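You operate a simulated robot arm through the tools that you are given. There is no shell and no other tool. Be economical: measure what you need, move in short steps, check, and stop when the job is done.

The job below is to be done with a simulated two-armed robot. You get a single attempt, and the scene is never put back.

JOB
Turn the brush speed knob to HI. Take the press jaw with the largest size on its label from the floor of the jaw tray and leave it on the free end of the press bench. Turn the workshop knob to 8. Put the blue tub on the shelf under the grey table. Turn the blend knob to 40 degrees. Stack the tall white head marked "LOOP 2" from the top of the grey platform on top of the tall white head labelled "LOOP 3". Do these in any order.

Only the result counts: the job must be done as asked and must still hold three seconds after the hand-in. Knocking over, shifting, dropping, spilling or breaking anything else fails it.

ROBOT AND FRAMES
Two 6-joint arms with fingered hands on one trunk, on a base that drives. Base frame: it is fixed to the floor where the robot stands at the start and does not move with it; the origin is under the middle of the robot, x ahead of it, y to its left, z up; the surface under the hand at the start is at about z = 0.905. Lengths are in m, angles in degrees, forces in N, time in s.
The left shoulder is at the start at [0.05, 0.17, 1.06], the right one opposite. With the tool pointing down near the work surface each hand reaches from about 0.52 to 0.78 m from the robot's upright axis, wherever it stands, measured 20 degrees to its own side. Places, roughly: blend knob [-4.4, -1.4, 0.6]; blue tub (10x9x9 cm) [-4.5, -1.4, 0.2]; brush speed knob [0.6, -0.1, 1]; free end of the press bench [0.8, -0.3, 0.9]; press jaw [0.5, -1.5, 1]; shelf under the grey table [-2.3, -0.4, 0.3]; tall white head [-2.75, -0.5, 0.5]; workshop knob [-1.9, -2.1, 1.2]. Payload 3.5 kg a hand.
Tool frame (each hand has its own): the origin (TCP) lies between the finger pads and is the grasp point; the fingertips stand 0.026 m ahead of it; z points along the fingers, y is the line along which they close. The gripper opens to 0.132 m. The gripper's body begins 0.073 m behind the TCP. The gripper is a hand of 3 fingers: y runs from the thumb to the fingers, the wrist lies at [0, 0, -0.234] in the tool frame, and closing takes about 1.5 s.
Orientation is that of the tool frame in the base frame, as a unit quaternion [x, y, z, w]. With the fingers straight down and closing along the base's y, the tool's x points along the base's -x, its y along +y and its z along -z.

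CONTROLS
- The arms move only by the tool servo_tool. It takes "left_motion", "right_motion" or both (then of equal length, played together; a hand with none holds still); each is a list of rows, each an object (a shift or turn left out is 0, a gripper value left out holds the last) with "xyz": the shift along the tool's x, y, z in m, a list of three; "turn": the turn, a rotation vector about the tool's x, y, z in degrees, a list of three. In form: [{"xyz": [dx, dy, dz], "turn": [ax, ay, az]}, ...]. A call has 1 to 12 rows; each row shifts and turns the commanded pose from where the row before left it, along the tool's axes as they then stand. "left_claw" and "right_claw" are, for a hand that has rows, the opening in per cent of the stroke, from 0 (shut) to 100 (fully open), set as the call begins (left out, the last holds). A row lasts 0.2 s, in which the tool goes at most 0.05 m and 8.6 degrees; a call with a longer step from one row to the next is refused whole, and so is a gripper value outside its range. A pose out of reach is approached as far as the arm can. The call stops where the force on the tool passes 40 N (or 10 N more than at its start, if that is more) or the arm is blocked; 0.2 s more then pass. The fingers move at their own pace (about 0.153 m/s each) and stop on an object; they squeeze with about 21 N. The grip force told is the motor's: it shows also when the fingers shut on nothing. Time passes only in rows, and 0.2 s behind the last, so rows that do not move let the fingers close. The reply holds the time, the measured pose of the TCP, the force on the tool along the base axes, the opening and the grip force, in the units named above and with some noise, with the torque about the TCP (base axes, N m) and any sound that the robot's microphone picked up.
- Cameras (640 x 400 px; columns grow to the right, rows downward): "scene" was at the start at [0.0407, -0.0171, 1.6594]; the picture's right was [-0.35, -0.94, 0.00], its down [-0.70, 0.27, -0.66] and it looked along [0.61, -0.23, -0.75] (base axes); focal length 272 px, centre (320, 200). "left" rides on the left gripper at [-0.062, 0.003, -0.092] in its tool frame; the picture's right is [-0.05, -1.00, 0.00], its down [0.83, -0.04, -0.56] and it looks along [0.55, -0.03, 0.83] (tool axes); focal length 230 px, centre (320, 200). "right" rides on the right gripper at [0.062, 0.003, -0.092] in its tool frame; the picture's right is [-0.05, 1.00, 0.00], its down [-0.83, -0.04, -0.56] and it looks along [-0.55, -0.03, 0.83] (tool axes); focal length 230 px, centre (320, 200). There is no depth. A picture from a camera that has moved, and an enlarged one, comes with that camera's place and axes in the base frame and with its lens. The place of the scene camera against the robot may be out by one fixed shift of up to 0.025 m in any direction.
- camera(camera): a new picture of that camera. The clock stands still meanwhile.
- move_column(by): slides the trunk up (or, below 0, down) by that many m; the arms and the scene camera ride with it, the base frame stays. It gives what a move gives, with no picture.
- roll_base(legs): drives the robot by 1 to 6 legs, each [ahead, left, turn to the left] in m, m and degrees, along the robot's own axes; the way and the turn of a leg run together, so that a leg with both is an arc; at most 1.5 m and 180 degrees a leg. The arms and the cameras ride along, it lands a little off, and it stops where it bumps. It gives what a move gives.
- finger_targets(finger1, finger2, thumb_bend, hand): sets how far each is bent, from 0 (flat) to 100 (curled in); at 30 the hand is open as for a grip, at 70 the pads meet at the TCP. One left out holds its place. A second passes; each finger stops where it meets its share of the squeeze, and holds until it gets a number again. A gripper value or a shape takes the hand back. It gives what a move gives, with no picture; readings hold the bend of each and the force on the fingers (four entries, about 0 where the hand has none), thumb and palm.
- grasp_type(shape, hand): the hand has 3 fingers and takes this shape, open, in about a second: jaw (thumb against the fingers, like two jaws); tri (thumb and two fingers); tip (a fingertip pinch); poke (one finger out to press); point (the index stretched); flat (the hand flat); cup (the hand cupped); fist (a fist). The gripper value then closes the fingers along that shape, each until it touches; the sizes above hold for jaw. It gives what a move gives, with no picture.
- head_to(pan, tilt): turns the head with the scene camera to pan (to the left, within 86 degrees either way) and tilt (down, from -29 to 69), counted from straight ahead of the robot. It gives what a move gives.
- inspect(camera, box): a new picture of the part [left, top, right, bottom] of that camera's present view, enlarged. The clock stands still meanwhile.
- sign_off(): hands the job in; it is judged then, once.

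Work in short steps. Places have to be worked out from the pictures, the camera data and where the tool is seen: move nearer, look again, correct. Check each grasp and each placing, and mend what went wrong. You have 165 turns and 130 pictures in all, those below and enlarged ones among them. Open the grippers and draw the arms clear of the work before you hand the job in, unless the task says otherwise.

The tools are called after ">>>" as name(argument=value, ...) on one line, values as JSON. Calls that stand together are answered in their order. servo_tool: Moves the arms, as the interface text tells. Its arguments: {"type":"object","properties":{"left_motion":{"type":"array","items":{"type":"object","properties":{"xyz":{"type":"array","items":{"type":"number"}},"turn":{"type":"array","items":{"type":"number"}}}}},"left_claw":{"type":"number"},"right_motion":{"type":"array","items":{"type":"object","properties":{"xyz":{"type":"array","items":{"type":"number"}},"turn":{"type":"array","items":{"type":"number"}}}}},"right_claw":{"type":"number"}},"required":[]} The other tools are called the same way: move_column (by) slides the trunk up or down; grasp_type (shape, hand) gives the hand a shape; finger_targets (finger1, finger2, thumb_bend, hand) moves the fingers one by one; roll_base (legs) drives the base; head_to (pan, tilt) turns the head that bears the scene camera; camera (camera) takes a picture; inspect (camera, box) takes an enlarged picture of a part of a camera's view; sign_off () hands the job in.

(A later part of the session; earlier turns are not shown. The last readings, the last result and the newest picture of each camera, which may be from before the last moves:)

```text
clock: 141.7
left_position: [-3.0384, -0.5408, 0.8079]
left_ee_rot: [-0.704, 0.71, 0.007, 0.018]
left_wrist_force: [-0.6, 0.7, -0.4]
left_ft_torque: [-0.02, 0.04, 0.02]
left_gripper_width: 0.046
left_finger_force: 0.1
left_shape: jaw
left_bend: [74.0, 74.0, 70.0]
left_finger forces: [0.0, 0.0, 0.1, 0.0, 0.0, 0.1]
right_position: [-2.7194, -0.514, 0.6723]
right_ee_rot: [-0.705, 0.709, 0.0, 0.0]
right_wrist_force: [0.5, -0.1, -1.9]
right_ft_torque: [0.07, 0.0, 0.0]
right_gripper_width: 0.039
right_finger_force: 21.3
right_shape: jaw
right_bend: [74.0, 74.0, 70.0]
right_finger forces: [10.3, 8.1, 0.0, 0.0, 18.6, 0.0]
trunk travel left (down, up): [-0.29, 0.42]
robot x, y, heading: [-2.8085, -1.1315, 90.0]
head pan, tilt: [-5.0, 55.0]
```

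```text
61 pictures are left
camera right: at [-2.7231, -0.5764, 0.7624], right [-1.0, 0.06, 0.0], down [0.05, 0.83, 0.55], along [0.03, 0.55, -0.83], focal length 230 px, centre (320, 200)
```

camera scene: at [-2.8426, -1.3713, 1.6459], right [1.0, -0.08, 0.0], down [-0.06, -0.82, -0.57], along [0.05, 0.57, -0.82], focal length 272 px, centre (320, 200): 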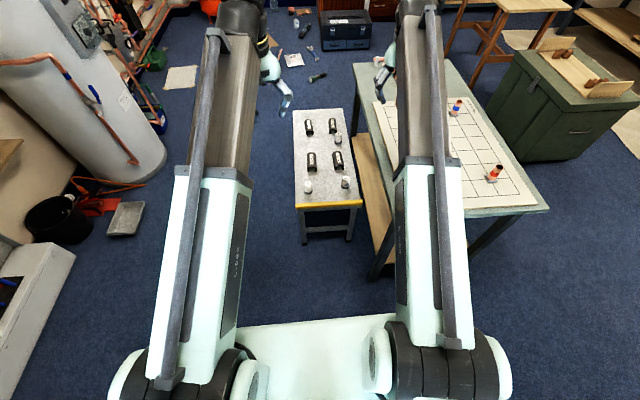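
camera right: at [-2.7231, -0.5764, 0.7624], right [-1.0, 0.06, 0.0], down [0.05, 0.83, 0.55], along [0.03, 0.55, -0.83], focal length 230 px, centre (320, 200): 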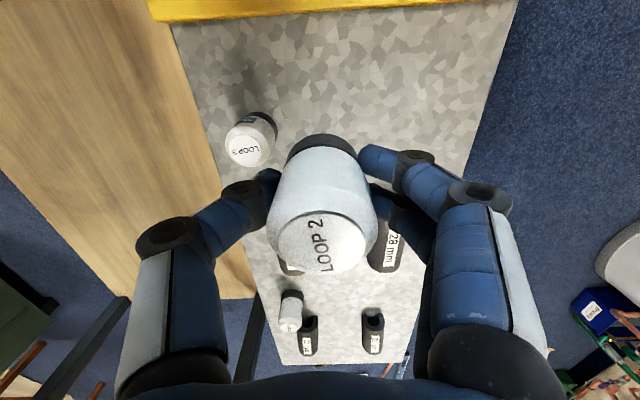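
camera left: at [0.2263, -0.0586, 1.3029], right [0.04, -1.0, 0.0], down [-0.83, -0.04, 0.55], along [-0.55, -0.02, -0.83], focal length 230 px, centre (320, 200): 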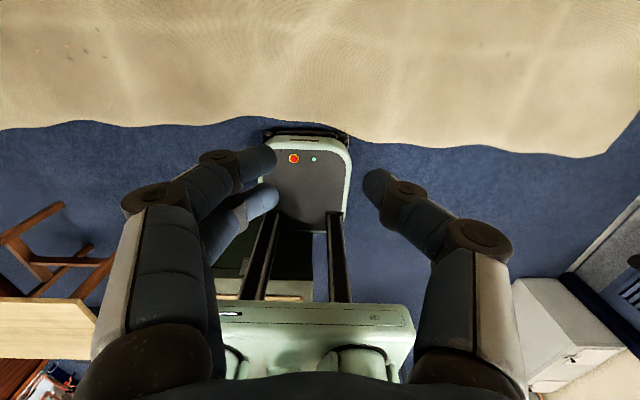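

LOOP 3's top is at [-2.643,-0.495,0.543]. I move directly over it, then descend to just above contact.

>>> servo_tool(right_motion=[{"xyz": [-0.007, -0.026, 0]}, {"xyz": [-0.008, -0.026, 0]}, {"xyz": [-0.007, -0.0255, 0]}, {}])

>>> camera(camera="right")

>>> inspect(camera="scene", box=[280, 100, 420, 200])

```text
clock: 142.7
left_position: [-3.038, -0.5397, 0.8086]
left_ee_rot: [-0.704, 0.71, 0.007, 0.017]
left_wrist_force: [0.0, -0.3, 0.5]
left_ft_torque: [-0.01, -0.02, 0.01]
left_gripper_width: 0.0458
left_finger_force: 0.2
left_shape: jaw
left_bend: [74.0, 74.0, 70.0]
left_finger forces: [0.0, 0.0, 0.0, 0.0, 0.0, 0.0]
right_position: [-2.6429, -0.4932, 0.6717]
right_ee_rot: [-0.705, 0.709, -0.001, -0.001]
right_wrist_force: [-0.2, -0.3, -1.2]
right_ft_torque: [0.0, 0.01, 0.0]
right_gripper_width: 0.0387
right_finger_force: 20.9
right_shape: jaw
right_bend: [74.0, 74.0, 70.0]
right_finger forces: [10.5, 8.1, 0.0, 0.0, 18.6, 0.0]
trunk travel left (down, up): [-0.29, 0.42]
robot x, y, heading: [-2.8091, -1.1322, 89.9]
head pan, tilt: [-5.0, 55.0]
```

```text
60 pictures are left
camera right: at [-2.6464, -0.5538, 0.7626], right [-1.0, 0.06, 0.0], down [0.05, 0.83, 0.55], along [0.03, 0.55, -0.83], focal length 230 px, centre (320, 200)
```

right: 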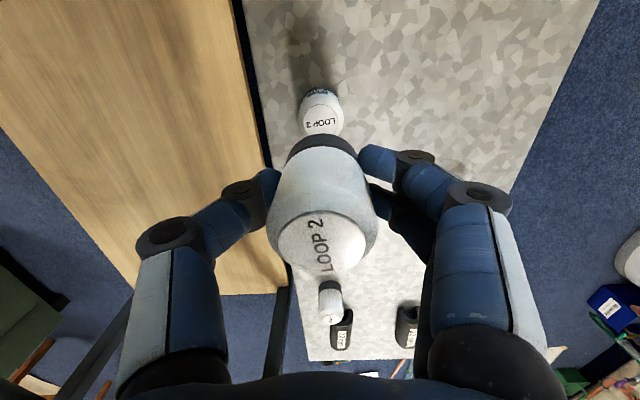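

```text
4.00 times, centred on (350, 150) of scene
camera zoom: at [-2.7935, -1.0885, 1.2659], right [1.0, -0.09, 0.0], down [-0.07, -0.82, -0.57], along [0.05, 0.57, -0.82], focal length 1087 px, centre (200, 400)
```

zoom: 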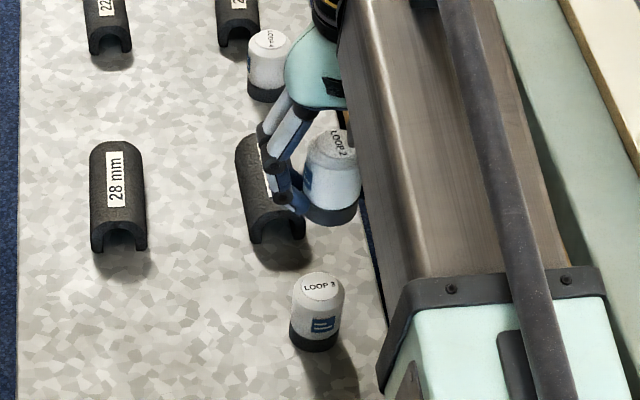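

Held head and LOOP 3 are aligned within a couple of millimetres. I descend close to contact, then creep.

>>> servo_tool(right_motion=[{"xyz": [0, 0.001, 0.03]}, {"xyz": [0, 0, 0.03]}, {}])

>>> servo_tool(right_motion=[{"xyz": [0, 0, 0.008]}, {"xyz": [0, 0, 0.008]}, {"xyz": [0, 0, 0.006]}, {}])

>>> camera(camera="right")

>>> inspect(camera="scene", box=[300, 120, 400, 200])

```text
clock: 143.5
left_position: [-3.0382, -0.5407, 0.8078]
left_ee_rot: [-0.704, 0.71, 0.007, 0.018]
left_wrist_force: [0.6, -0.4, 0.2]
left_ft_torque: [0.02, -0.02, -0.02]
left_gripper_width: 0.0458
left_finger_force: 0.2
left_shape: jaw
left_bend: [74.0, 74.0, 70.0]
left_finger forces: [0.0, 0.1, 0.0, 0.0, 0.1, 0.1]
right_position: [-2.6441, -0.491, 0.6136]
right_ee_rot: [-0.705, 0.709, 0.0, 0.0]
right_wrist_force: [0.6, -0.3, -0.7]
right_ft_torque: [0.0, 0.01, 0.02]
right_gripper_width: 0.0387
right_finger_force: 21.4
right_shape: jaw
right_bend: [74.0, 74.0, 70.0]
right_finger forces: [10.5, 8.1, 0.0, 0.0, 18.6, 0.0]
trunk travel left (down, up): [-0.29, 0.42]
robot x, y, heading: [-2.8106, -1.132, 89.9]
head pan, tilt: [-5.0, 55.0]
```

```text
clock: 144.5
left_position: [-3.0379, -0.5396, 0.8073]
left_ee_rot: [-0.704, 0.71, 0.008, 0.017]
left_wrist_force: [-0.3, 0.0, -0.2]
left_ft_torque: [-0.05, -0.01, 0.03]
left_gripper_width: 0.0459
left_finger_force: 0.0
left_shape: jaw
left_bend: [74.0, 74.0, 70.0]
left_finger forces: [0.1, 0.0, 0.0, 0.1, 0.0, 0.0]
right_position: [-2.6459, -0.4937, 0.592]
right_ee_rot: [-0.705, 0.709, 0.0, -0.001]
right_wrist_force: [0.7, 0.2, -1.7]
right_ft_torque: [0.03, -0.01, 0.0]
right_gripper_width: 0.0387
right_finger_force: 21.0
right_shape: jaw
right_bend: [74.0, 74.0, 70.0]
right_finger forces: [10.5, 8.0, 0.1, 0.0, 18.5, 0.0]
trunk travel left (down, up): [-0.29, 0.42]
robot x, y, heading: [-2.8076, -1.1303, 89.8]
head pan, tilt: [-5.0, 55.0]
```

```text
58 pictures are left
camera right: at [-2.6485, -0.5548, 0.682], right [-1.0, 0.06, 0.0], down [0.05, 0.83, 0.55], along [0.03, 0.55, -0.83], focal length 230 px, centre (320, 200)
```

right: 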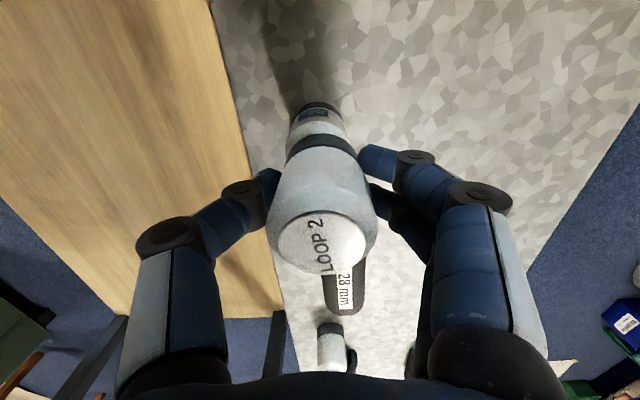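

```text
5.00 times, centred on (350, 160) of scene
camera zoom: at [-2.7936, -1.0885, 1.2659], right [1.0, -0.09, 0.0], down [-0.07, -0.82, -0.57], along [0.05, 0.57, -0.82], focal length 1358 px, centre (170, 400)
```

zoom: 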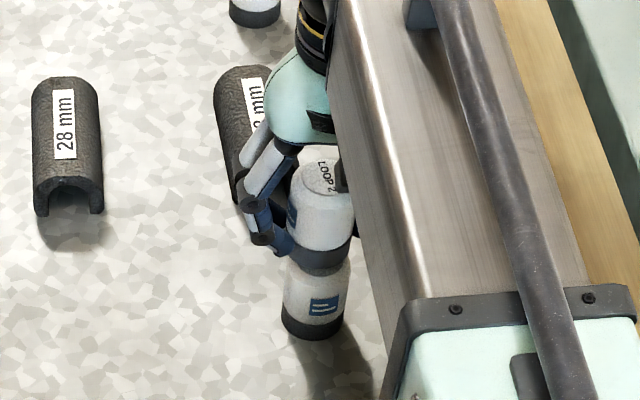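

Alignment looks good from both views. I creep down to contact.

>>> servo_tool(right_motion=[{"xyz": [0, 0, 0.004]}, {"xyz": [0, 0, 0.004]}, {}])

```text
clock: 145.3
left_position: [-3.0374, -0.5402, 0.808]
left_ee_rot: [-0.704, 0.71, 0.007, 0.017]
left_wrist_force: [0.2, -0.7, 0.7]
left_ft_torque: [-0.02, -0.01, 0.01]
left_gripper_width: 0.0458
left_finger_force: 0.1
left_shape: jaw
left_bend: [74.0, 74.0, 70.0]
left_finger forces: [0.1, 0.1, 0.0, 0.0, 0.0, 0.0]
right_position: [-2.6449, -0.492, 0.5828]
right_ee_rot: [-0.705, 0.709, -0.001, -0.001]
right_wrist_force: [0.9, 0.4, -0.9]
right_ft_torque: [-0.03, 0.0, 0.0]
right_gripper_width: 0.0385
right_finger_force: 20.8
right_shape: jaw
right_bend: [74.0, 74.0, 70.0]
right_finger forces: [10.5, 8.0, 0.0, 0.0, 18.5, 0.1]
trunk travel left (down, up): [-0.29, 0.42]
robot x, y, heading: [-2.8088, -1.1293, 89.8]
head pan, tilt: [-5.0, 55.0]
```

>>> servo_tool(right_motion=[{"xyz": [0, 0, 0.003]}, {"xyz": [0, 0, 0.003]}, {}])

```text
clock: 146.1
left_position: [-3.038, -0.5409, 0.809]
left_ee_rot: [-0.704, 0.71, 0.007, 0.017]
left_wrist_force: [0.8, 0.2, -0.9]
left_ft_torque: [-0.02, -0.01, 0.0]
left_gripper_width: 0.0456
left_finger_force: 0.0
left_shape: jaw
left_bend: [74.0, 74.0, 70.0]
left_finger forces: [0.1, 0.0, 0.0, 0.0, 0.0, 0.0]
right_position: [-2.6443, -0.4928, 0.5786]
right_ee_rot: [-0.705, 0.709, 0.0, 0.001]
right_wrist_force: [0.0, 0.2, 3.7]
right_ft_torque: [0.0, -0.1, 0.02]
right_gripper_width: 0.0388
right_finger_force: 21.6
right_shape: jaw
right_bend: [74.0, 74.0, 70.0]
right_finger forces: [11.2, 8.6, 0.1, 0.0, 20.3, 0.0]
trunk travel left (down, up): [-0.29, 0.42]
robot x, y, heading: [-2.8092, -1.1299, 90.0]
head pan, tilt: [-5.0, 55.0]
```

Contact (3.7 N). I check alignment before letting go.

>>> inspect(camera="scene", box=[310, 130, 380, 190])

>>> inspect(camera="right", box=[250, 80, 390, 200])

```text
6.67 times, centred on (345, 160) of scene
camera zoom: at [-2.7937, -1.0888, 1.266], right [1.0, -0.09, 0.0], down [-0.07, -0.82, -0.57], along [0.05, 0.57, -0.82], focal length 1811 px, centre (153, 467)
```

zoom: 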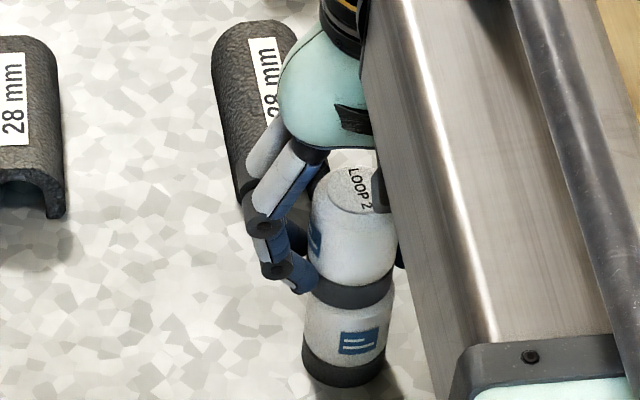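

```text
3.33 times, centred on (320, 140) of right
camera zoom: at [-2.6479, -0.5554, 0.6686], right [-1.0, 0.06, 0.0], down [0.05, 0.83, 0.56], along [0.03, 0.55, -0.83], focal length 767 px, centre (320, 400)
```

zoom: 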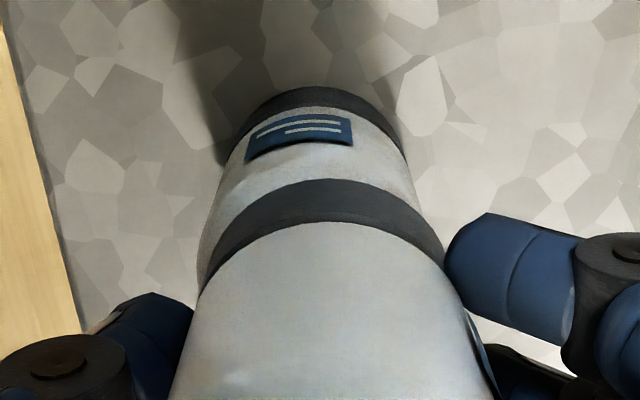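

The two heads are in line. I open and rise straight up.

>>> servo_tool(right_motion=[{}, {}, {}, {}], right_claw=65)

>>> servo_tool(right_motion=[{"xyz": [0, 0, -0.03]}, {"xyz": [0, 0, -0.04]}, {"xyz": [0, 0, -0.05]}, {"xyz": [0, 0, -0.05]}, {}])

>>> camera(camera="right")

```text
clock: 147.1
left_position: [-3.0373, -0.5402, 0.8083]
left_ee_rot: [-0.703, 0.71, 0.008, 0.017]
left_wrist_force: [-0.1, -0.3, 1.1]
left_ft_torque: [0.01, -0.02, -0.02]
left_gripper_width: 0.0458
left_finger_force: 0.1
left_shape: jaw
left_bend: [74.0, 74.0, 70.0]
left_finger forces: [0.1, 0.0, 0.1, 0.1, 0.0, 0.1]
right_position: [-2.644, -0.4935, 0.5765]
right_ee_rot: [-0.705, 0.709, -0.001, 0.0]
right_wrist_force: [0.3, -0.2, -0.6]
right_ft_torque: [0.02, 0.03, 0.01]
right_gripper_width: 0.0855
right_finger_force: 0.0
right_shape: jaw
right_bend: [70.0, 70.0, 68.0]
right_finger forces: [0.0, 0.1, 0.0, 0.1, 0.0, 0.0]
trunk travel left (down, up): [-0.29, 0.42]
robot x, y, heading: [-2.8078, -1.1348, 89.9]
head pan, tilt: [-5.0, 55.0]
```

```text
clock: 148.3
left_position: [-3.0397, -0.5406, 0.809]
left_ee_rot: [-0.703, 0.711, 0.007, 0.018]
left_wrist_force: [0.6, 0.2, -0.2]
left_ft_torque: [0.0, -0.01, 0.03]
left_gripper_width: 0.0459
left_finger_force: 0.0
left_shape: jaw
left_bend: [74.0, 74.0, 70.0]
left_finger forces: [0.0, 0.0, 0.0, 0.0, 0.1, 0.0]
right_position: [-2.6452, -0.4917, 0.7468]
right_ee_rot: [-0.705, 0.709, -0.001, 0.0]
right_wrist_force: [1.1, -0.8, 0.5]
right_ft_torque: [0.01, 0.02, -0.02]
right_gripper_width: 0.0853
right_finger_force: 0.1
right_shape: jaw
right_bend: [70.0, 70.0, 68.0]
right_finger forces: [0.0, 0.1, 0.0, 0.1, 0.0, 0.0]
trunk travel left (down, up): [-0.29, 0.42]
robot x, y, heading: [-2.8026, -1.1296, 89.7]
head pan, tilt: [-5.0, 55.0]
```

```text
54 pictures are left
camera right: at [-2.6486, -0.554, 0.8379], right [-1.0, 0.06, 0.0], down [0.05, 0.83, 0.55], along [0.03, 0.55, -0.83], focal length 230 px, centre (320, 200)
```

right: 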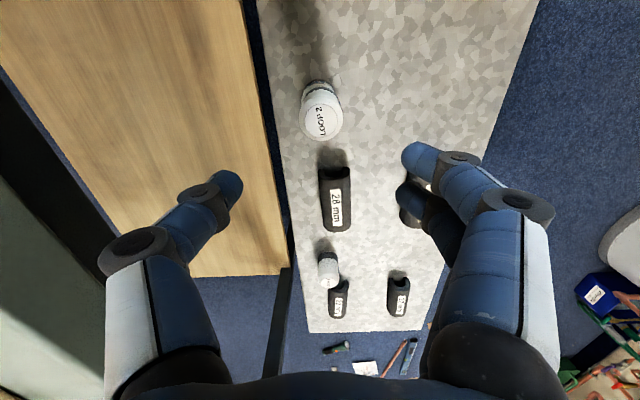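

LOOP 2 stands on LOOP 3. Next the manifold corner: I raise the trunk a bit, back away, turn to face -x and look.

>>> move_column(by=0.25)

>>> roll_base(legs=[[-0.3, 0, 0], [0, 0, 90], [0.35, 0, 0]])

>>> head_to(pan=0, tilt=40)

>>> camera(camera="scene")

```text
clock: 150.9
left_position: [-3.0379, -0.5404, 1.0586]
left_ee_rot: [-0.704, 0.71, 0.008, 0.018]
left_wrist_force: [0.9, 0.6, 0.0]
left_ft_torque: [0.01, -0.03, 0.0]
left_gripper_width: 0.0459
left_finger_force: 0.1
left_shape: jaw
left_bend: [74.0, 74.0, 70.0]
left_finger forces: [0.0, 0.0, 0.1, 0.0, 0.0, 0.1]
right_position: [-2.6453, -0.4924, 0.9961]
right_ee_rot: [-0.705, 0.709, 0.0, -0.001]
right_wrist_force: [1.1, -0.3, -0.5]
right_ft_torque: [-0.01, -0.04, -0.03]
right_gripper_width: 0.0857
right_finger_force: 0.0
right_shape: jaw
right_bend: [70.0, 70.0, 68.0]
right_finger forces: [0.0, 0.0, 0.0, 0.1, 0.0, 0.0]
trunk travel left (down, up): [-0.54, 0.17]
robot x, y, heading: [-2.806, -1.1327, 89.9]
head pan, tilt: [-5.0, 55.0]
```

```text
clock: 158.6
left_position: [-3.7551, -1.6481, 1.058]
left_ee_rot: [1.0, -0.012, -0.017, -0.008]
left_wrist_force: [0.2, -0.2, 0.3]
left_ft_torque: [-0.02, -0.02, -0.01]
left_gripper_width: 0.046
left_finger_force: 0.1
left_shape: jaw
left_bend: [74.0, 74.0, 70.0]
left_finger forces: [0.0, 0.0, 0.1, 0.0, 0.1, 0.0]
right_position: [-3.7977, -1.2528, 0.9965]
right_ee_rot: [1.0, -0.01, 0.001, -0.001]
right_wrist_force: [0.3, -1.1, -0.2]
right_ft_torque: [0.0, 0.0, 0.01]
right_gripper_width: 0.0855
right_finger_force: 0.1
right_shape: jaw
right_bend: [70.0, 70.0, 68.0]
right_finger forces: [0.1, 0.1, 0.1, 0.0, 0.1, 0.1]
trunk travel left (down, up): [-0.54, 0.17]
robot x, y, heading: [-3.16, -1.425, 179.0]
head pan, tilt: [-5.0, 55.0]
```

```text
clock: 159.4
left_position: [-3.7554, -1.648, 1.0582]
left_ee_rot: [1.0, -0.012, -0.017, -0.007]
left_wrist_force: [-0.7, -0.2, 0.3]
left_ft_torque: [0.01, -0.04, 0.0]
left_gripper_width: 0.0459
left_finger_force: 0.1
left_shape: jaw
left_bend: [74.0, 74.0, 70.0]
left_finger forces: [0.0, 0.2, 0.0, 0.0, 0.0, 0.0]
right_position: [-3.7969, -1.2544, 0.9969]
right_ee_rot: [1.0, -0.009, 0.002, 0.0]
right_wrist_force: [-0.3, -0.2, 0.3]
right_ft_torque: [-0.02, 0.02, 0.0]
right_gripper_width: 0.0855
right_finger_force: 0.1
right_shape: jaw
right_bend: [70.0, 70.0, 68.0]
right_finger forces: [0.1, 0.0, 0.0, 0.1, 0.1, 0.0]
trunk travel left (down, up): [-0.54, 0.17]
robot x, y, heading: [-3.1588, -1.4235, 178.8]
head pan, tilt: [0.0, 40.0]
```

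```text
53 pictures are left
camera scene: at [-3.1978, -1.4144, 1.5365], right [0.02, 1.0, 0.0], down [0.64, -0.01, -0.77], along [-0.77, 0.01, -0.64], focal length 272 px, centre (320, 200)
```

scene: 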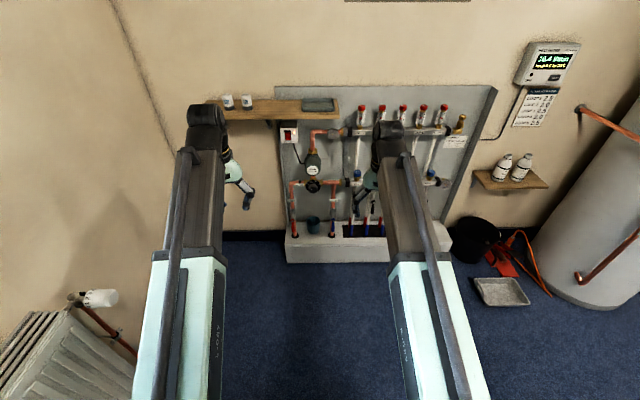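

>>> inspect(camera="scene", box=[270, 115, 390, 275])

>>> inspect(camera="scene", box=[285, 150, 345, 195])

```text
2.50 times, centred on (330, 195) of scene
camera zoom: at [-3.1978, -1.4144, 1.5365], right [0.02, 1.0, 0.0], down [0.64, -0.01, -0.77], along [-0.77, 0.01, -0.64], focal length 679 px, centre (295, 212)
```

zoom: 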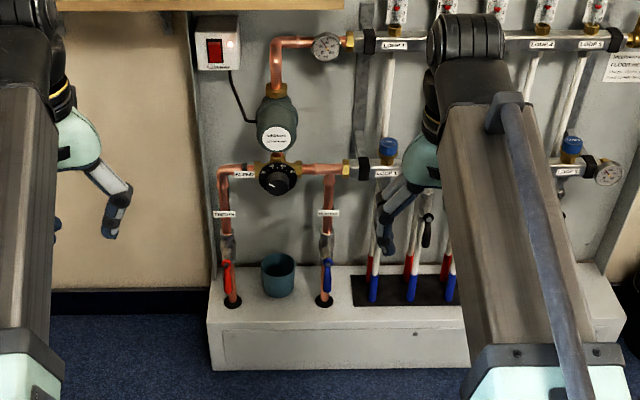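

```text
8.89 times, centred on (315, 172) of scene
camera zoom: at [-3.1978, -1.4144, 1.5365], right [0.02, 1.0, 0.0], down [0.64, -0.01, -0.77], along [-0.77, 0.01, -0.64], focal length 2415 px, centre (364, 444)
```

zoom: 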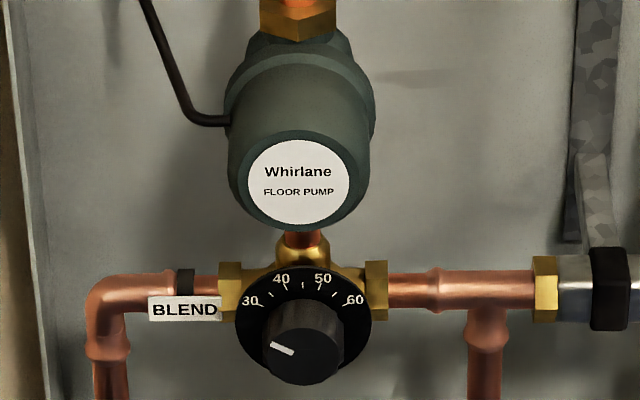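

The BLEND knob (scale 30–60) is near [-4.4,-1.44,0.61] and the tub stands on the plinth near [-4.54,-1.445]. I'll use the left hand for both: I move closer and lower the trunk.

>>> roll_base(legs=[[0.0, -0.23, 1.2], [0.42, 0, 0]])

>>> move_column(by=-0.38)

>>> camera(camera="scene")

```text
clock: 163.3
left_position: [-4.1673, -1.426, 1.059]
left_ee_rot: [1.0, -0.003, -0.018, -0.008]
left_wrist_force: [0.1, -0.2, -0.7]
left_ft_torque: [0.03, 0.02, 0.0]
left_gripper_width: 0.046
left_finger_force: 0.1
left_shape: jaw
left_bend: [74.0, 74.0, 70.0]
left_finger forces: [0.0, 0.0, 0.0, 0.0, 0.1, 0.0]
right_position: [-4.2158, -1.0344, 0.9964]
right_ee_rot: [1.0, -0.001, 0.001, 0.0]
right_wrist_force: [-0.3, 0.0, -0.4]
right_ft_torque: [-0.01, -0.01, 0.0]
right_gripper_width: 0.0854
right_finger_force: 0.2
right_shape: jaw
right_bend: [70.0, 70.0, 68.0]
right_finger forces: [0.1, 0.1, 0.0, 0.1, 0.1, 0.0]
trunk travel left (down, up): [-0.54, 0.17]
robot x, y, heading: [-3.5795, -1.1943, -179.9]
head pan, tilt: [0.0, 40.0]
```

```text
clock: 167.0
left_position: [-4.167, -1.4271, 0.6775]
left_ee_rot: [1.0, -0.002, -0.017, -0.007]
left_wrist_force: [0.1, -0.5, 0.4]
left_ft_torque: [0.02, -0.01, 0.0]
left_gripper_width: 0.0461
left_finger_force: 0.1
left_shape: jaw
left_bend: [74.0, 74.0, 70.0]
left_finger forces: [0.0, 0.1, 0.0, 0.0, 0.0, 0.0]
right_position: [-4.2168, -1.0343, 0.6176]
right_ee_rot: [1.0, -0.001, 0.001, 0.0]
right_wrist_force: [-0.2, -0.7, -0.1]
right_ft_torque: [-0.01, 0.0, -0.01]
right_gripper_width: 0.0856
right_finger_force: 0.1
right_shape: jaw
right_bend: [70.0, 70.0, 68.0]
right_finger forces: [0.0, 0.0, 0.1, 0.0, 0.1, 0.0]
trunk travel left (down, up): [-0.16, 0.55]
robot x, y, heading: [-3.5722, -1.1935, -179.9]
head pan, tilt: [0.0, 40.0]
```

```text
50 pictures are left
camera scene: at [-3.6141, -1.1845, 1.1567], right [0.0, 1.0, 0.0], down [0.64, 0.0, -0.77], along [-0.77, 0.0, -0.64], focal length 272 px, centre (320, 200)
```

scene: 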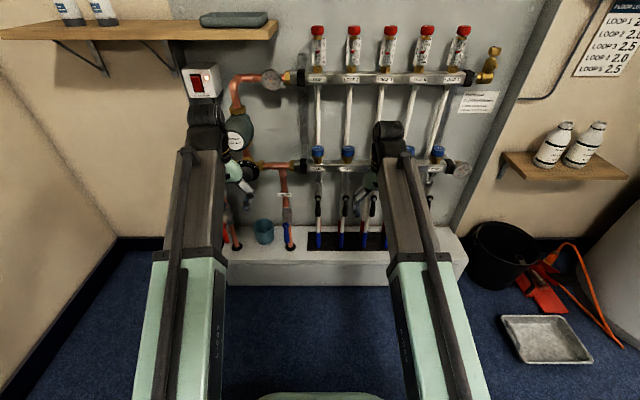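

I pitch the left tool to horizontal, pointing at the manifold.

>>> servo_tool(left_motion=[{"turn": [0, -8.2, 0]}, {"turn": [0, -8.2, 0]}, {"turn": [0, -8.2, 0]}, {"turn": [0, -8.2, 0]}, {"turn": [0, -8.2, 0]}, {"turn": [0, -8.2, 0]}, {"turn": [0, -8.2, 0]}, {"turn": [0, -8.2, 0]}, {"turn": [0, -8.2, 0]}, {"turn": [0, -8.2, 0]}, {"turn": [0, -8, 0]}, {}])

>>> camera(camera="left")

```text
clock: 169.6
left_position: [-4.2733, -1.4464, 0.7126]
left_ee_rot: [-0.706, 0.0, 0.708, 0.009]
left_wrist_force: [-1.0, 0.3, 0.5]
left_ft_torque: [-0.02, 0.03, 0.01]
left_gripper_width: 0.0458
left_finger_force: 0.1
left_shape: jaw
left_bend: [74.0, 74.0, 70.0]
left_finger forces: [0.0, 0.1, 0.0, 0.0, 0.1, 0.1]
left hand out of reach, approached as far as the arm can: row 6, 7, 8, 9, 10, 11
right_position: [-4.2178, -1.0347, 0.6176]
right_ee_rot: [1.0, -0.001, 0.001, 0.0]
right_wrist_force: [-0.2, -1.3, 0.3]
right_ft_torque: [0.01, 0.0, 0.01]
right_gripper_width: 0.0854
right_finger_force: 0.1
right_shape: jaw
right_bend: [70.0, 70.0, 68.0]
right_finger forces: [0.1, 0.1, 0.0, 0.0, 0.1, 0.0]
trunk travel left (down, up): [-0.16, 0.55]
robot x, y, heading: [-3.5757, -1.1931, -179.9]
head pan, tilt: [0.0, 40.0]
```

```text
49 pictures are left
camera left: at [-4.181, -1.4524, 0.772], right [0.01, 1.0, 0.06], down [0.55, 0.05, -0.83], along [-0.83, 0.05, -0.55], focal length 230 px, centre (320, 200)
```

left: 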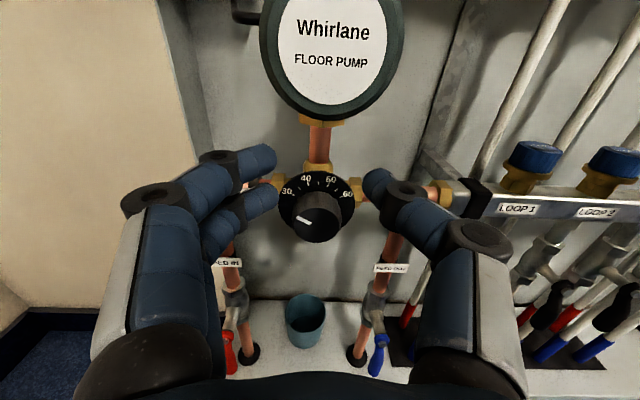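

I lower the trunk 8 cm for a second viewpoint on the knob.

>>> inspect(camera="left", box=[250, 150, 380, 250])

>>> move_column(by=-0.09)

>>> inspect(camera="left", box=[250, 70, 410, 190])

```text
4.00 times, centred on (315, 200) of left
camera zoom: at [-4.181, -1.4524, 0.772], right [0.01, 1.0, 0.06], down [0.55, 0.05, -0.83], along [-0.83, 0.05, -0.55], focal length 920 px, centre (340, 200)
```

zoom: 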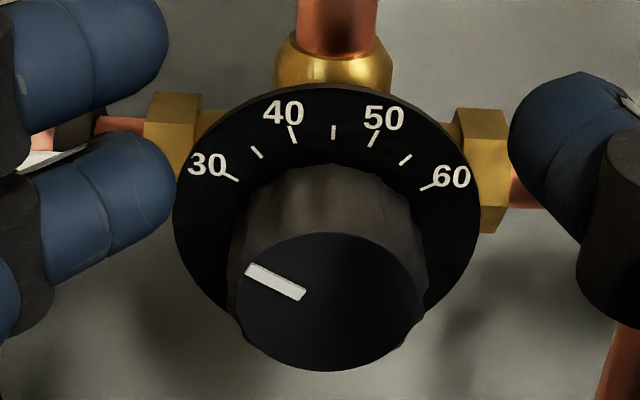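

```text
clock: 170.8
left_position: [-4.2738, -1.4457, 0.6227]
left_ee_rot: [-0.706, 0.001, 0.708, 0.01]
left_wrist_force: [-0.8, 0.3, -1.7]
left_ft_torque: [0.02, 0.0, 0.01]
left_gripper_width: 0.0463
left_finger_force: 0.1
left_shape: jaw
left_bend: [74.0, 74.0, 70.0]
left_finger forces: [0.0, 0.0, 0.0, 0.0, 0.0, 0.0]
right_position: [-4.2172, -1.0349, 0.5275]
right_ee_rot: [1.0, -0.001, 0.0, 0.0]
right_wrist_force: [0.6, -0.1, -0.2]
right_ft_torque: [0.01, 0.0, -0.02]
right_gripper_width: 0.0854
right_finger_force: 0.0
right_shape: jaw
right_bend: [70.0, 70.0, 68.0]
right_finger forces: [0.1, 0.0, 0.1, 0.0, 0.0, 0.1]
trunk travel left (down, up): [-0.07, 0.64]
robot x, y, heading: [-3.5792, -1.1947, -179.9]
head pan, tilt: [0.0, 40.0]
```

```text
3.33 times, centred on (330, 130) of left
camera zoom: at [-4.181, -1.4522, 0.6823], right [0.01, 1.0, 0.07], down [0.55, 0.05, -0.83], along [-0.83, 0.05, -0.55], focal length 767 px, centre (287, 433)
```

zoom: 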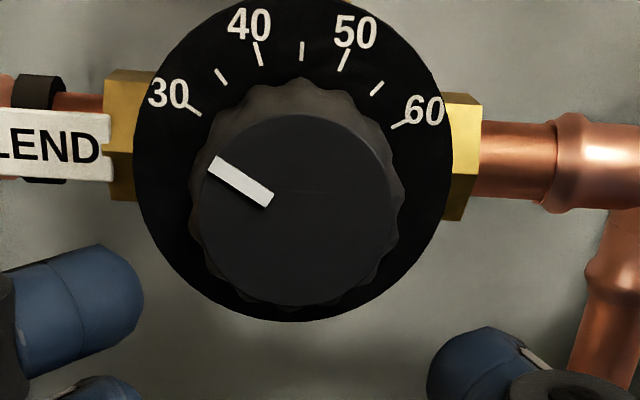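

The pointer reads about 31.5; ticks are 4.67° per unit, so it needs about 40° clockwise. Knob face is at [-4.353,-1.444,0.629]. I open a bit, align and advance.

>>> servo_tool(left_motion=[{"xyz": [-0.006, -0.002, 0]}, {}, {"xyz": [0, 0, 0.03]}, {}], left_claw=54)

>>> camera(camera="left")

```text
clock: 171.8
left_position: [-4.3033, -1.4427, 0.6296]
left_ee_rot: [-0.706, 0.001, 0.708, 0.01]
left_wrist_force: [-0.1, 0.1, -0.1]
left_ft_torque: [-0.02, -0.01, 0.01]
left_gripper_width: 0.0708
left_finger_force: 0.0
left_shape: jaw
left_bend: [72.0, 72.0, 70.0]
left_finger forces: [0.1, 0.0, 0.0, 0.1, 0.0, 0.1]
right_position: [-4.2162, -1.0349, 0.5259]
right_ee_rot: [1.0, 0.0, 0.0, 0.0]
right_wrist_force: [-0.1, 0.3, 0.0]
right_ft_torque: [0.01, 0.01, -0.04]
right_gripper_width: 0.0858
right_finger_force: 0.1
right_shape: jaw
right_bend: [70.0, 70.0, 68.0]
right_finger forces: [0.0, 0.1, 0.0, 0.0, 0.0, 0.1]
trunk travel left (down, up): [-0.07, 0.64]
robot x, y, heading: [-3.5791, -1.1952, -179.9]
head pan, tilt: [0.0, 40.0]
```

```text
46 pictures are left
camera left: at [-4.2107, -1.4491, 0.6879], right [0.01, 1.0, 0.07], down [0.55, 0.05, -0.83], along [-0.83, 0.05, -0.55], focal length 230 px, centre (320, 200)
```

left: 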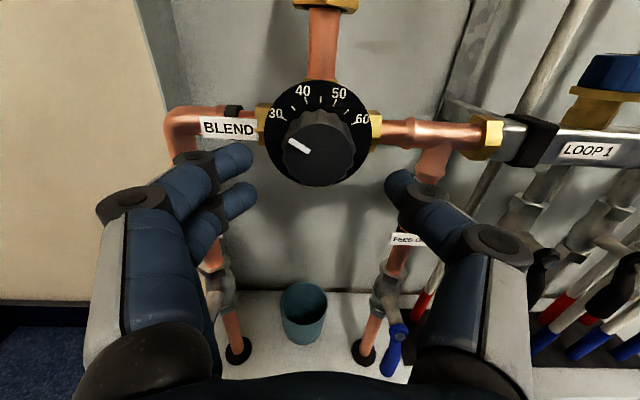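

Well aligned. I advance 3 cm and close.

>>> servo_tool(left_motion=[{"xyz": [0.002, 0, 0.015]}, {"xyz": [0, 0, 0.014]}, {}])

>>> servo_tool(left_motion=[{}, {}, {}, {}, {}], left_claw=0)

>>> inspect(camera="left", box=[240, 110, 400, 230])

```text
clock: 172.6
left_position: [-4.3321, -1.4438, 0.6266]
left_ee_rot: [-0.706, 0.0, 0.708, 0.01]
left_wrist_force: [0.3, 0.2, 0.4]
left_ft_torque: [-0.04, 0.02, -0.01]
left_gripper_width: 0.0704
left_finger_force: 0.1
left_shape: jaw
left_bend: [72.0, 72.0, 70.0]
left_finger forces: [0.0, 0.1, 0.0, 0.0, 0.1, 0.0]
right_position: [-4.2161, -1.0343, 0.5276]
right_ee_rot: [1.0, -0.001, 0.0, 0.001]
right_wrist_force: [-0.9, -0.3, -0.3]
right_ft_torque: [0.01, -0.02, -0.02]
right_gripper_width: 0.0856
right_finger_force: 0.1
right_shape: jaw
right_bend: [70.0, 70.0, 68.0]
right_finger forces: [0.0, 0.0, 0.0, 0.0, 0.1, 0.0]
trunk travel left (down, up): [-0.07, 0.64]
robot x, y, heading: [-3.5768, -1.197, -179.8]
head pan, tilt: [0.0, 40.0]
```

```text
clock: 173.8
left_position: [-4.3304, -1.4451, 0.6281]
left_ee_rot: [-0.706, 0.001, 0.708, 0.01]
left_wrist_force: [28.7, -5.5, -7.5]
left_ft_torque: [-0.14, -0.11, 0.17]
left_gripper_width: 0.034
left_finger_force: 21.1
left_shape: jaw
left_bend: [75.0, 74.0, 71.0]
left_finger forces: [16.8, 10.4, 0.1, 0.0, 38.9, 0.0]
right_position: [-4.2152, -1.0353, 0.5278]
right_ee_rot: [1.0, -0.001, 0.0, -0.001]
right_wrist_force: [1.0, 0.9, 0.0]
right_ft_torque: [-0.02, 0.0, 0.02]
right_gripper_width: 0.0856
right_finger_force: 0.0
right_shape: jaw
right_bend: [70.0, 70.0, 68.0]
right_finger forces: [0.0, 0.1, 0.0, 0.1, 0.0, 0.0]
trunk travel left (down, up): [-0.07, 0.64]
robot x, y, heading: [-3.5728, -1.199, -179.8]
head pan, tilt: [0.0, 40.0]
```

```text
3.33 times, centred on (320, 170) of left
camera zoom: at [-4.2381, -1.451, 0.6862], right [0.01, 1.0, 0.07], down [0.55, 0.05, -0.83], along [-0.83, 0.05, -0.55], focal length 767 px, centre (320, 300)
```

zoom: 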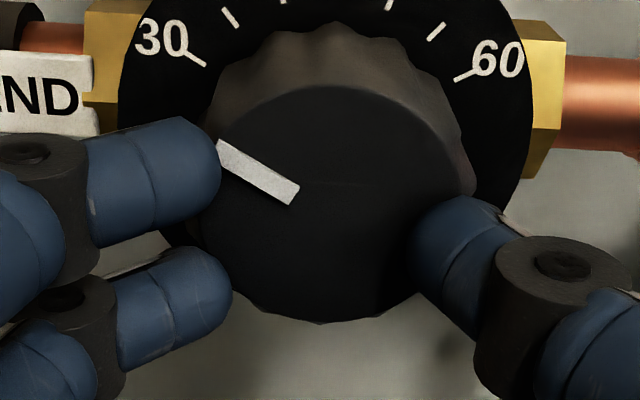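

Gripped, but pressing on the dial with about 29 N. I ease back 5 mm and read the side loads.

>>> servo_tool(left_motion=[{"xyz": [0, 0, -0.005]}, {}])

```text
clock: 174.4
left_position: [-4.3288, -1.4443, 0.6269]
left_ee_rot: [-0.706, 0.0, 0.708, 0.009]
left_wrist_force: [-9.3, -3.8, 0.9]
left_ft_torque: [0.01, 0.0, 0.13]
left_gripper_width: 0.0309
left_finger_force: 20.9
left_shape: jaw
left_bend: [73.0, 73.0, 70.0]
left_finger forces: [8.6, 9.1, 0.1, 0.0, 13.1, 0.0]
right_position: [-4.2156, -1.0346, 0.527]
right_ee_rot: [1.0, -0.001, 0.001, -0.001]
right_wrist_force: [0.7, 0.9, 0.1]
right_ft_torque: [0.01, 0.0, 0.04]
right_gripper_width: 0.0852
right_finger_force: 0.0
right_shape: jaw
right_bend: [70.0, 70.0, 68.0]
right_finger forces: [0.0, 0.0, 0.0, 0.1, 0.0, 0.0]
trunk travel left (down, up): [-0.07, 0.64]
robot x, y, heading: [-3.5786, -1.1932, -179.8]
head pan, tilt: [0.0, 40.0]
```

Side loads are small now. I turn 40° clockwise in five rows.

>>> servo_tool(left_motion=[{"turn": [0, 0, 8]}, {"turn": [0, 0, 8]}, {"turn": [0, 0, 8]}, {"turn": [0, 0, 8]}, {"turn": [0, 0, 8]}, {}])

>>> inspect(camera="left", box=[240, 90, 400, 210])

```text
clock: 175.8
left_position: [-4.3265, -1.4439, 0.6288]
left_ee_rot: [-0.662, 0.24, 0.67, -0.235]
left_wrist_force: [1.3, -17.0, 10.4]
left_ft_torque: [0.04, 0.3, 0.46]
left_gripper_width: 0.025
left_finger_force: 21.5
left_shape: jaw
left_bend: [73.0, 73.0, 75.0]
left_finger forces: [10.0, 12.2, 0.1, 0.0, 0.1, 0.0]
right_position: [-4.2152, -1.0352, 0.5274]
right_ee_rot: [1.0, -0.001, 0.0, -0.001]
right_wrist_force: [1.0, 0.0, -0.5]
right_ft_torque: [-0.03, -0.03, 0.01]
right_gripper_width: 0.0854
right_finger_force: 0.1
right_shape: jaw
right_bend: [70.0, 70.0, 68.0]
right_finger forces: [0.0, 0.0, 0.0, 0.1, 0.1, 0.1]
trunk travel left (down, up): [-0.07, 0.64]
robot x, y, heading: [-3.577, -1.1945, -179.9]
head pan, tilt: [0.0, 40.0]
```

```text
3.33 times, centred on (320, 150) of left
camera zoom: at [-4.2335, -1.4104, 0.6754], right [0.0, 0.81, -0.59], down [0.55, -0.5, -0.67], along [-0.84, -0.32, -0.44], focal length 767 px, centre (320, 367)
```

zoom: 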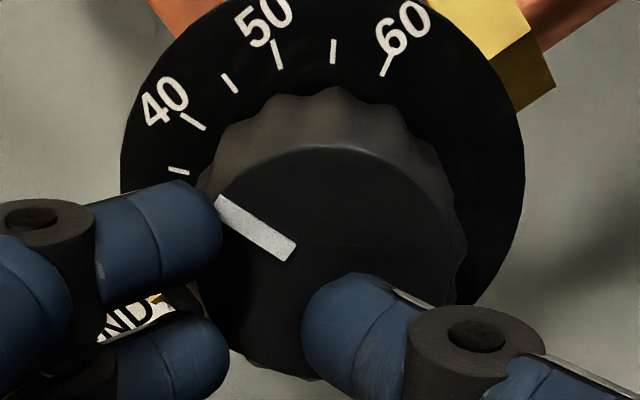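

The thumb slid onto the face, but the knob has followed about 40°. I open, back straight off and measure.

>>> servo_tool(left_motion=[{}, {}, {}, {}], left_claw=54)

>>> servo_tool(left_motion=[{"xyz": [0, 0, -0.03]}, {"xyz": [0, 0, -0.03]}, {}])

>>> inspect(camera="left", box=[250, 70, 390, 170])

```text
clock: 176.8
left_position: [-4.3274, -1.4427, 0.6262]
left_ee_rot: [-0.663, 0.242, 0.669, -0.233]
left_wrist_force: [-0.3, 0.5, -1.0]
left_ft_torque: [-0.02, 0.01, -0.03]
left_gripper_width: 0.0705
left_finger_force: 0.1
left_shape: jaw
left_bend: [72.0, 72.0, 70.0]
left_finger forces: [0.0, 0.0, 0.1, 0.1, 0.0, 0.1]
right_position: [-4.2162, -1.0337, 0.5277]
right_ee_rot: [1.0, -0.001, 0.0, -0.001]
right_wrist_force: [-0.9, -0.8, -0.4]
right_ft_torque: [-0.01, -0.03, -0.01]
right_gripper_width: 0.0853
right_finger_force: 0.0
right_shape: jaw
right_bend: [70.0, 70.0, 68.0]
right_finger forces: [0.0, 0.0, 0.1, 0.0, 0.0, 0.1]
trunk travel left (down, up): [-0.07, 0.64]
robot x, y, heading: [-3.5762, -1.1949, -179.8]
head pan, tilt: [0.0, 40.0]
```

```text
clock: 177.6
left_position: [-4.2734, -1.4461, 0.6277]
left_ee_rot: [-0.663, 0.242, 0.669, -0.233]
left_wrist_force: [0.7, 0.3, -0.7]
left_ft_torque: [0.0, -0.01, -0.02]
left_gripper_width: 0.0704
left_finger_force: 0.1
left_shape: jaw
left_bend: [72.0, 72.0, 70.0]
left_finger forces: [0.0, 0.1, 0.0, 0.0, 0.0, 0.0]
left hand out of reach, approached as far as the arm can: row 2
right_position: [-4.2165, -1.0347, 0.5271]
right_ee_rot: [1.0, -0.001, 0.001, -0.001]
right_wrist_force: [-0.4, 0.7, 0.8]
right_ft_torque: [0.0, -0.02, 0.0]
right_gripper_width: 0.0858
right_finger_force: 0.0
right_shape: jaw
right_bend: [70.0, 70.0, 68.0]
right_finger forces: [0.0, 0.0, 0.1, 0.0, 0.0, 0.0]
trunk travel left (down, up): [-0.07, 0.64]
robot x, y, heading: [-3.5752, -1.1938, -179.9]
head pan, tilt: [0.0, 40.0]
```

```text
4.00 times, centred on (320, 120) of left
camera zoom: at [-4.1802, -1.4109, 0.6746], right [0.01, 0.81, -0.59], down [0.55, -0.5, -0.67], along [-0.84, -0.32, -0.44], focal length 920 px, centre (320, 520)
```

zoom: 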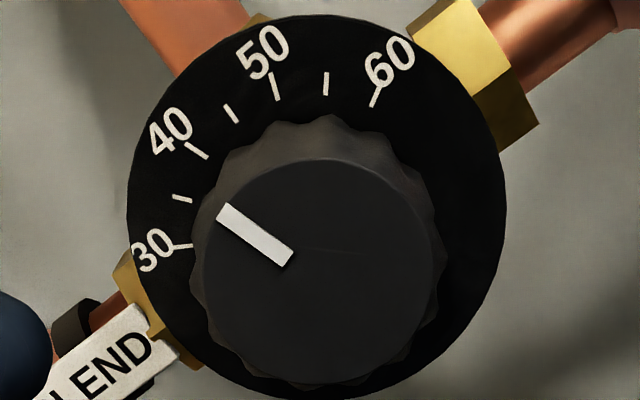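

Projecting the ticks onto the dial plane gives 4° per unit with 40 at -20° and the pointer at about -18.5° to -20°, so it reads 40. Now the tub: I back off, undo the roll and pitch the tool 30° downward, trunk fully down.

>>> roll_base(legs=[[-0.15, 0, 0]])

>>> servo_tool(left_motion=[{"turn": [0, 0, -8]}, {"turn": [0, 0, -8]}, {"turn": [0, 0, -8]}, {"turn": [0, 0, -8]}, {"turn": [0, 0, -8]}, {"turn": [0, 7.5, 0]}, {"turn": [0, 7.5, 0]}, {"turn": [0, 7.5, 0]}, {"turn": [0, 7.5, 0]}, {}], left_claw=100)

>>> move_column(by=-0.069)

>>> camera(camera="left")

```text
clock: 179.0
left_position: [-4.1197, -1.4464, 0.6274]
left_ee_rot: [-0.664, 0.241, 0.668, -0.234]
left_wrist_force: [0.4, -0.2, 0.0]
left_ft_torque: [-0.03, 0.0, -0.01]
left_gripper_width: 0.0704
left_finger_force: 0.0
left_shape: jaw
left_bend: [72.0, 72.0, 70.0]
left_finger forces: [0.0, 0.0, 0.0, 0.0, 0.0, 0.1]
right_position: [-4.0636, -1.0353, 0.5273]
right_ee_rot: [1.0, -0.001, 0.001, 0.0]
right_wrist_force: [-0.8, -0.3, -1.1]
right_ft_torque: [-0.03, -0.01, 0.02]
right_gripper_width: 0.0854
right_finger_force: 0.0
right_shape: jaw
right_bend: [70.0, 70.0, 68.0]
right_finger forces: [0.1, 0.0, 0.0, 0.0, 0.1, 0.0]
trunk travel left (down, up): [-0.07, 0.64]
robot x, y, heading: [-3.4232, -1.1969, -179.5]
head pan, tilt: [0.0, 40.0]
```

```text
clock: 181.2
left_position: [-4.1201, -1.4464, 0.6275]
left_ee_rot: [0.865, -0.001, -0.501, -0.009]
left_wrist_force: [0.3, -0.4, -0.6]
left_ft_torque: [-0.02, -0.01, 0.02]
left_gripper_width: 0.132
left_finger_force: 0.0
left_shape: jaw
left_bend: [30.0, 30.0, 30.0]
left_finger forces: [0.0, 0.1, 0.0, 0.1, 0.0, 0.0]
right_position: [-4.0635, -1.035, 0.5265]
right_ee_rot: [1.0, 0.0, 0.0, 0.001]
right_wrist_force: [-0.1, -0.4, 0.1]
right_ft_torque: [0.01, -0.04, 0.0]
right_gripper_width: 0.0857
right_finger_force: 0.0
right_shape: jaw
right_bend: [70.0, 70.0, 68.0]
right_finger forces: [0.0, 0.0, 0.0, 0.0, 0.0, 0.1]
trunk travel left (down, up): [-0.07, 0.64]
robot x, y, heading: [-3.4252, -1.1941, -179.7]
head pan, tilt: [0.0, 40.0]
```

```text
clock: 182.3
left_position: [-4.1199, -1.4468, 0.5584]
left_ee_rot: [0.865, -0.001, -0.501, -0.008]
left_wrist_force: [-0.3, -0.1, -0.4]
left_ft_torque: [0.02, -0.02, -0.02]
left_gripper_width: 0.1318
left_finger_force: 0.0
left_shape: jaw
left_bend: [30.0, 30.0, 30.0]
left_finger forces: [0.1, 0.0, 0.1, 0.0, 0.0, 0.0]
right_position: [-4.0633, -1.0352, 0.4571]
right_ee_rot: [1.0, 0.0, 0.001, -0.001]
right_wrist_force: [0.7, 0.4, -0.4]
right_ft_torque: [-0.03, -0.01, 0.01]
right_gripper_width: 0.0855
right_finger_force: 0.1
right_shape: jaw
right_bend: [70.0, 70.0, 68.0]
right_finger forces: [0.0, 0.0, 0.1, 0.1, 0.0, 0.0]
trunk travel left (down, up): [-0.001, 0.709]
robot x, y, heading: [-3.4205, -1.1971, -179.6]
head pan, tilt: [0.0, 40.0]
```

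```text
42 pictures are left
camera left: at [-4.0701, -1.452, 0.6555], right [-0.01, 1.0, 0.06], down [0.9, 0.04, -0.44], along [-0.45, 0.05, -0.89], focal length 230 px, centre (320, 200)
```

left: 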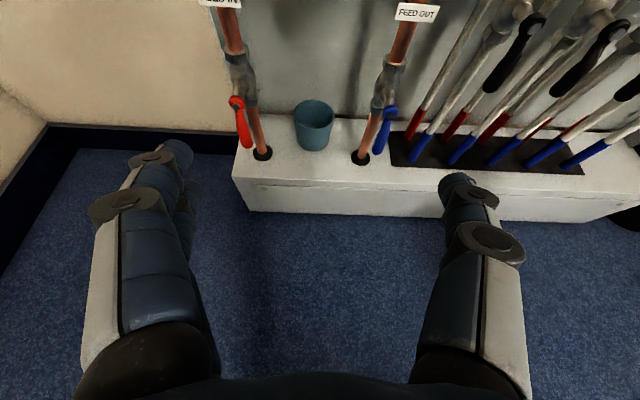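

Tub top triangulates poorly so far. I lower the hand 18 cm for another viewpoint.

>>> servo_tool(left_motion=[{"xyz": [0.039, 0, 0.0225]}, {"xyz": [0.039, 0, 0.0225]}, {"xyz": [0.039, 0, 0.0225]}, {"xyz": [0.039, 0, 0.0225]}, {}])

>>> camera(camera="left")

```text
clock: 183.5
left_position: [-4.1206, -1.4434, 0.3792]
left_ee_rot: [0.865, -0.002, -0.501, -0.008]
left_wrist_force: [-0.6, -0.3, -0.6]
left_ft_torque: [0.01, 0.03, 0.02]
left_gripper_width: 0.1319
left_finger_force: 0.1
left_shape: jaw
left_bend: [30.0, 30.0, 30.0]
left_finger forces: [0.0, 0.0, 0.0, 0.0, 0.0, 0.0]
right_position: [-4.0633, -1.0346, 0.4576]
right_ee_rot: [1.0, -0.001, 0.001, 0.0]
right_wrist_force: [0.2, -0.4, -0.2]
right_ft_torque: [0.06, 0.0, -0.02]
right_gripper_width: 0.0856
right_finger_force: 0.0
right_shape: jaw
right_bend: [70.0, 70.0, 68.0]
right_finger forces: [0.0, 0.0, 0.0, 0.0, 0.1, 0.0]
trunk travel left (down, up): [-0.001, 0.709]
robot x, y, heading: [-3.4227, -1.1944, -179.7]
head pan, tilt: [0.0, 40.0]
```

```text
41 pictures are left
camera left: at [-4.0707, -1.4492, 0.4759], right [-0.01, 1.0, 0.06], down [0.89, 0.04, -0.44], along [-0.45, 0.05, -0.89], focal length 230 px, centre (320, 200)
```

left: 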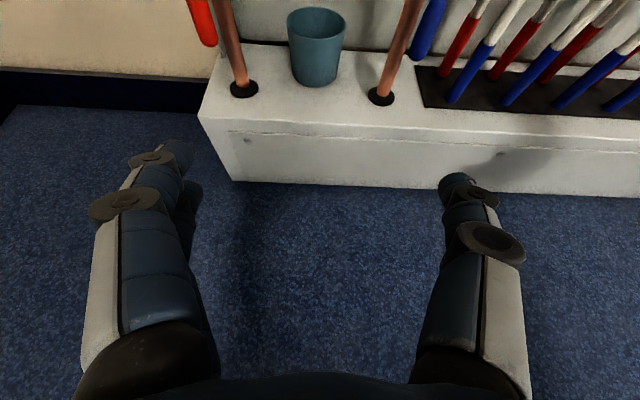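

The tub is centred near [-4.49,-1.449], from z 0.19 to 0.28. I lower to z 0.24, then roll forward with the fingers open toward it.

>>> servo_tool(left_motion=[{"xyz": [0.0398, 0.002, 0.023]}, {"xyz": [0.0398, 0.002, 0.023]}, {"xyz": [0.0398, 0.001, 0.023]}, {}])

>>> roll_base(legs=[[0.2, 0, 0]])

>>> camera(camera="left")

```text
clock: 184.5
left_position: [-4.1197, -1.446, 0.2406]
left_ee_rot: [0.865, -0.001, -0.501, -0.008]
left_wrist_force: [-0.1, 0.0, -1.1]
left_ft_torque: [0.01, 0.03, -0.02]
left_gripper_width: 0.1319
left_finger_force: 0.1
left_shape: jaw
left_bend: [30.0, 30.0, 30.0]
left_finger forces: [0.0, 0.0, 0.0, 0.0, 0.1, 0.1]
right_position: [-4.0633, -1.0357, 0.4582]
right_ee_rot: [1.0, 0.0, 0.0, 0.0]
right_wrist_force: [-0.2, 0.5, 0.2]
right_ft_torque: [0.01, -0.01, -0.04]
right_gripper_width: 0.0855
right_finger_force: 0.1
right_shape: jaw
right_bend: [70.0, 70.0, 68.0]
right_finger forces: [0.0, 0.0, 0.0, 0.0, 0.0, 0.0]
trunk travel left (down, up): [-0.001, 0.709]
robot x, y, heading: [-3.4239, -1.193, -179.7]
head pan, tilt: [0.0, 40.0]
```

```text
clock: 186.1
left_position: [-4.3188, -1.4496, 0.2399]
left_ee_rot: [0.865, -0.001, -0.501, -0.008]
left_wrist_force: [-0.5, 0.3, 0.0]
left_ft_torque: [0.0, -0.01, 0.02]
left_gripper_width: 0.132
left_finger_force: 0.1
left_shape: jaw
left_bend: [30.0, 30.0, 30.0]
left_finger forces: [0.0, 0.0, 0.0, 0.0, 0.0, 0.0]
right_position: [-4.2623, -1.0383, 0.4575]
right_ee_rot: [1.0, 0.003, 0.001, 0.0]
right_wrist_force: [-0.1, 0.6, 0.3]
right_ft_torque: [-0.01, 0.02, -0.02]
right_gripper_width: 0.0856
right_finger_force: 0.1
right_shape: jaw
right_bend: [70.0, 70.0, 68.0]
right_finger forces: [0.1, 0.0, 0.0, 0.1, 0.0, 0.0]
trunk travel left (down, up): [-0.001, 0.709]
robot x, y, heading: [-3.6228, -1.1996, -179.6]
head pan, tilt: [0.0, 40.0]
```

```text
40 pictures are left
camera left: at [-4.2683, -1.4555, 0.3375], right [-0.02, 1.0, 0.06], down [0.89, 0.04, -0.44], along [-0.45, 0.04, -0.89], focal length 230 px, centre (320, 200)
```

left: 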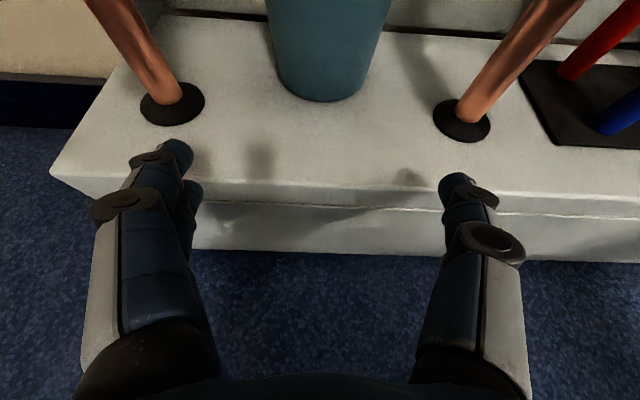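

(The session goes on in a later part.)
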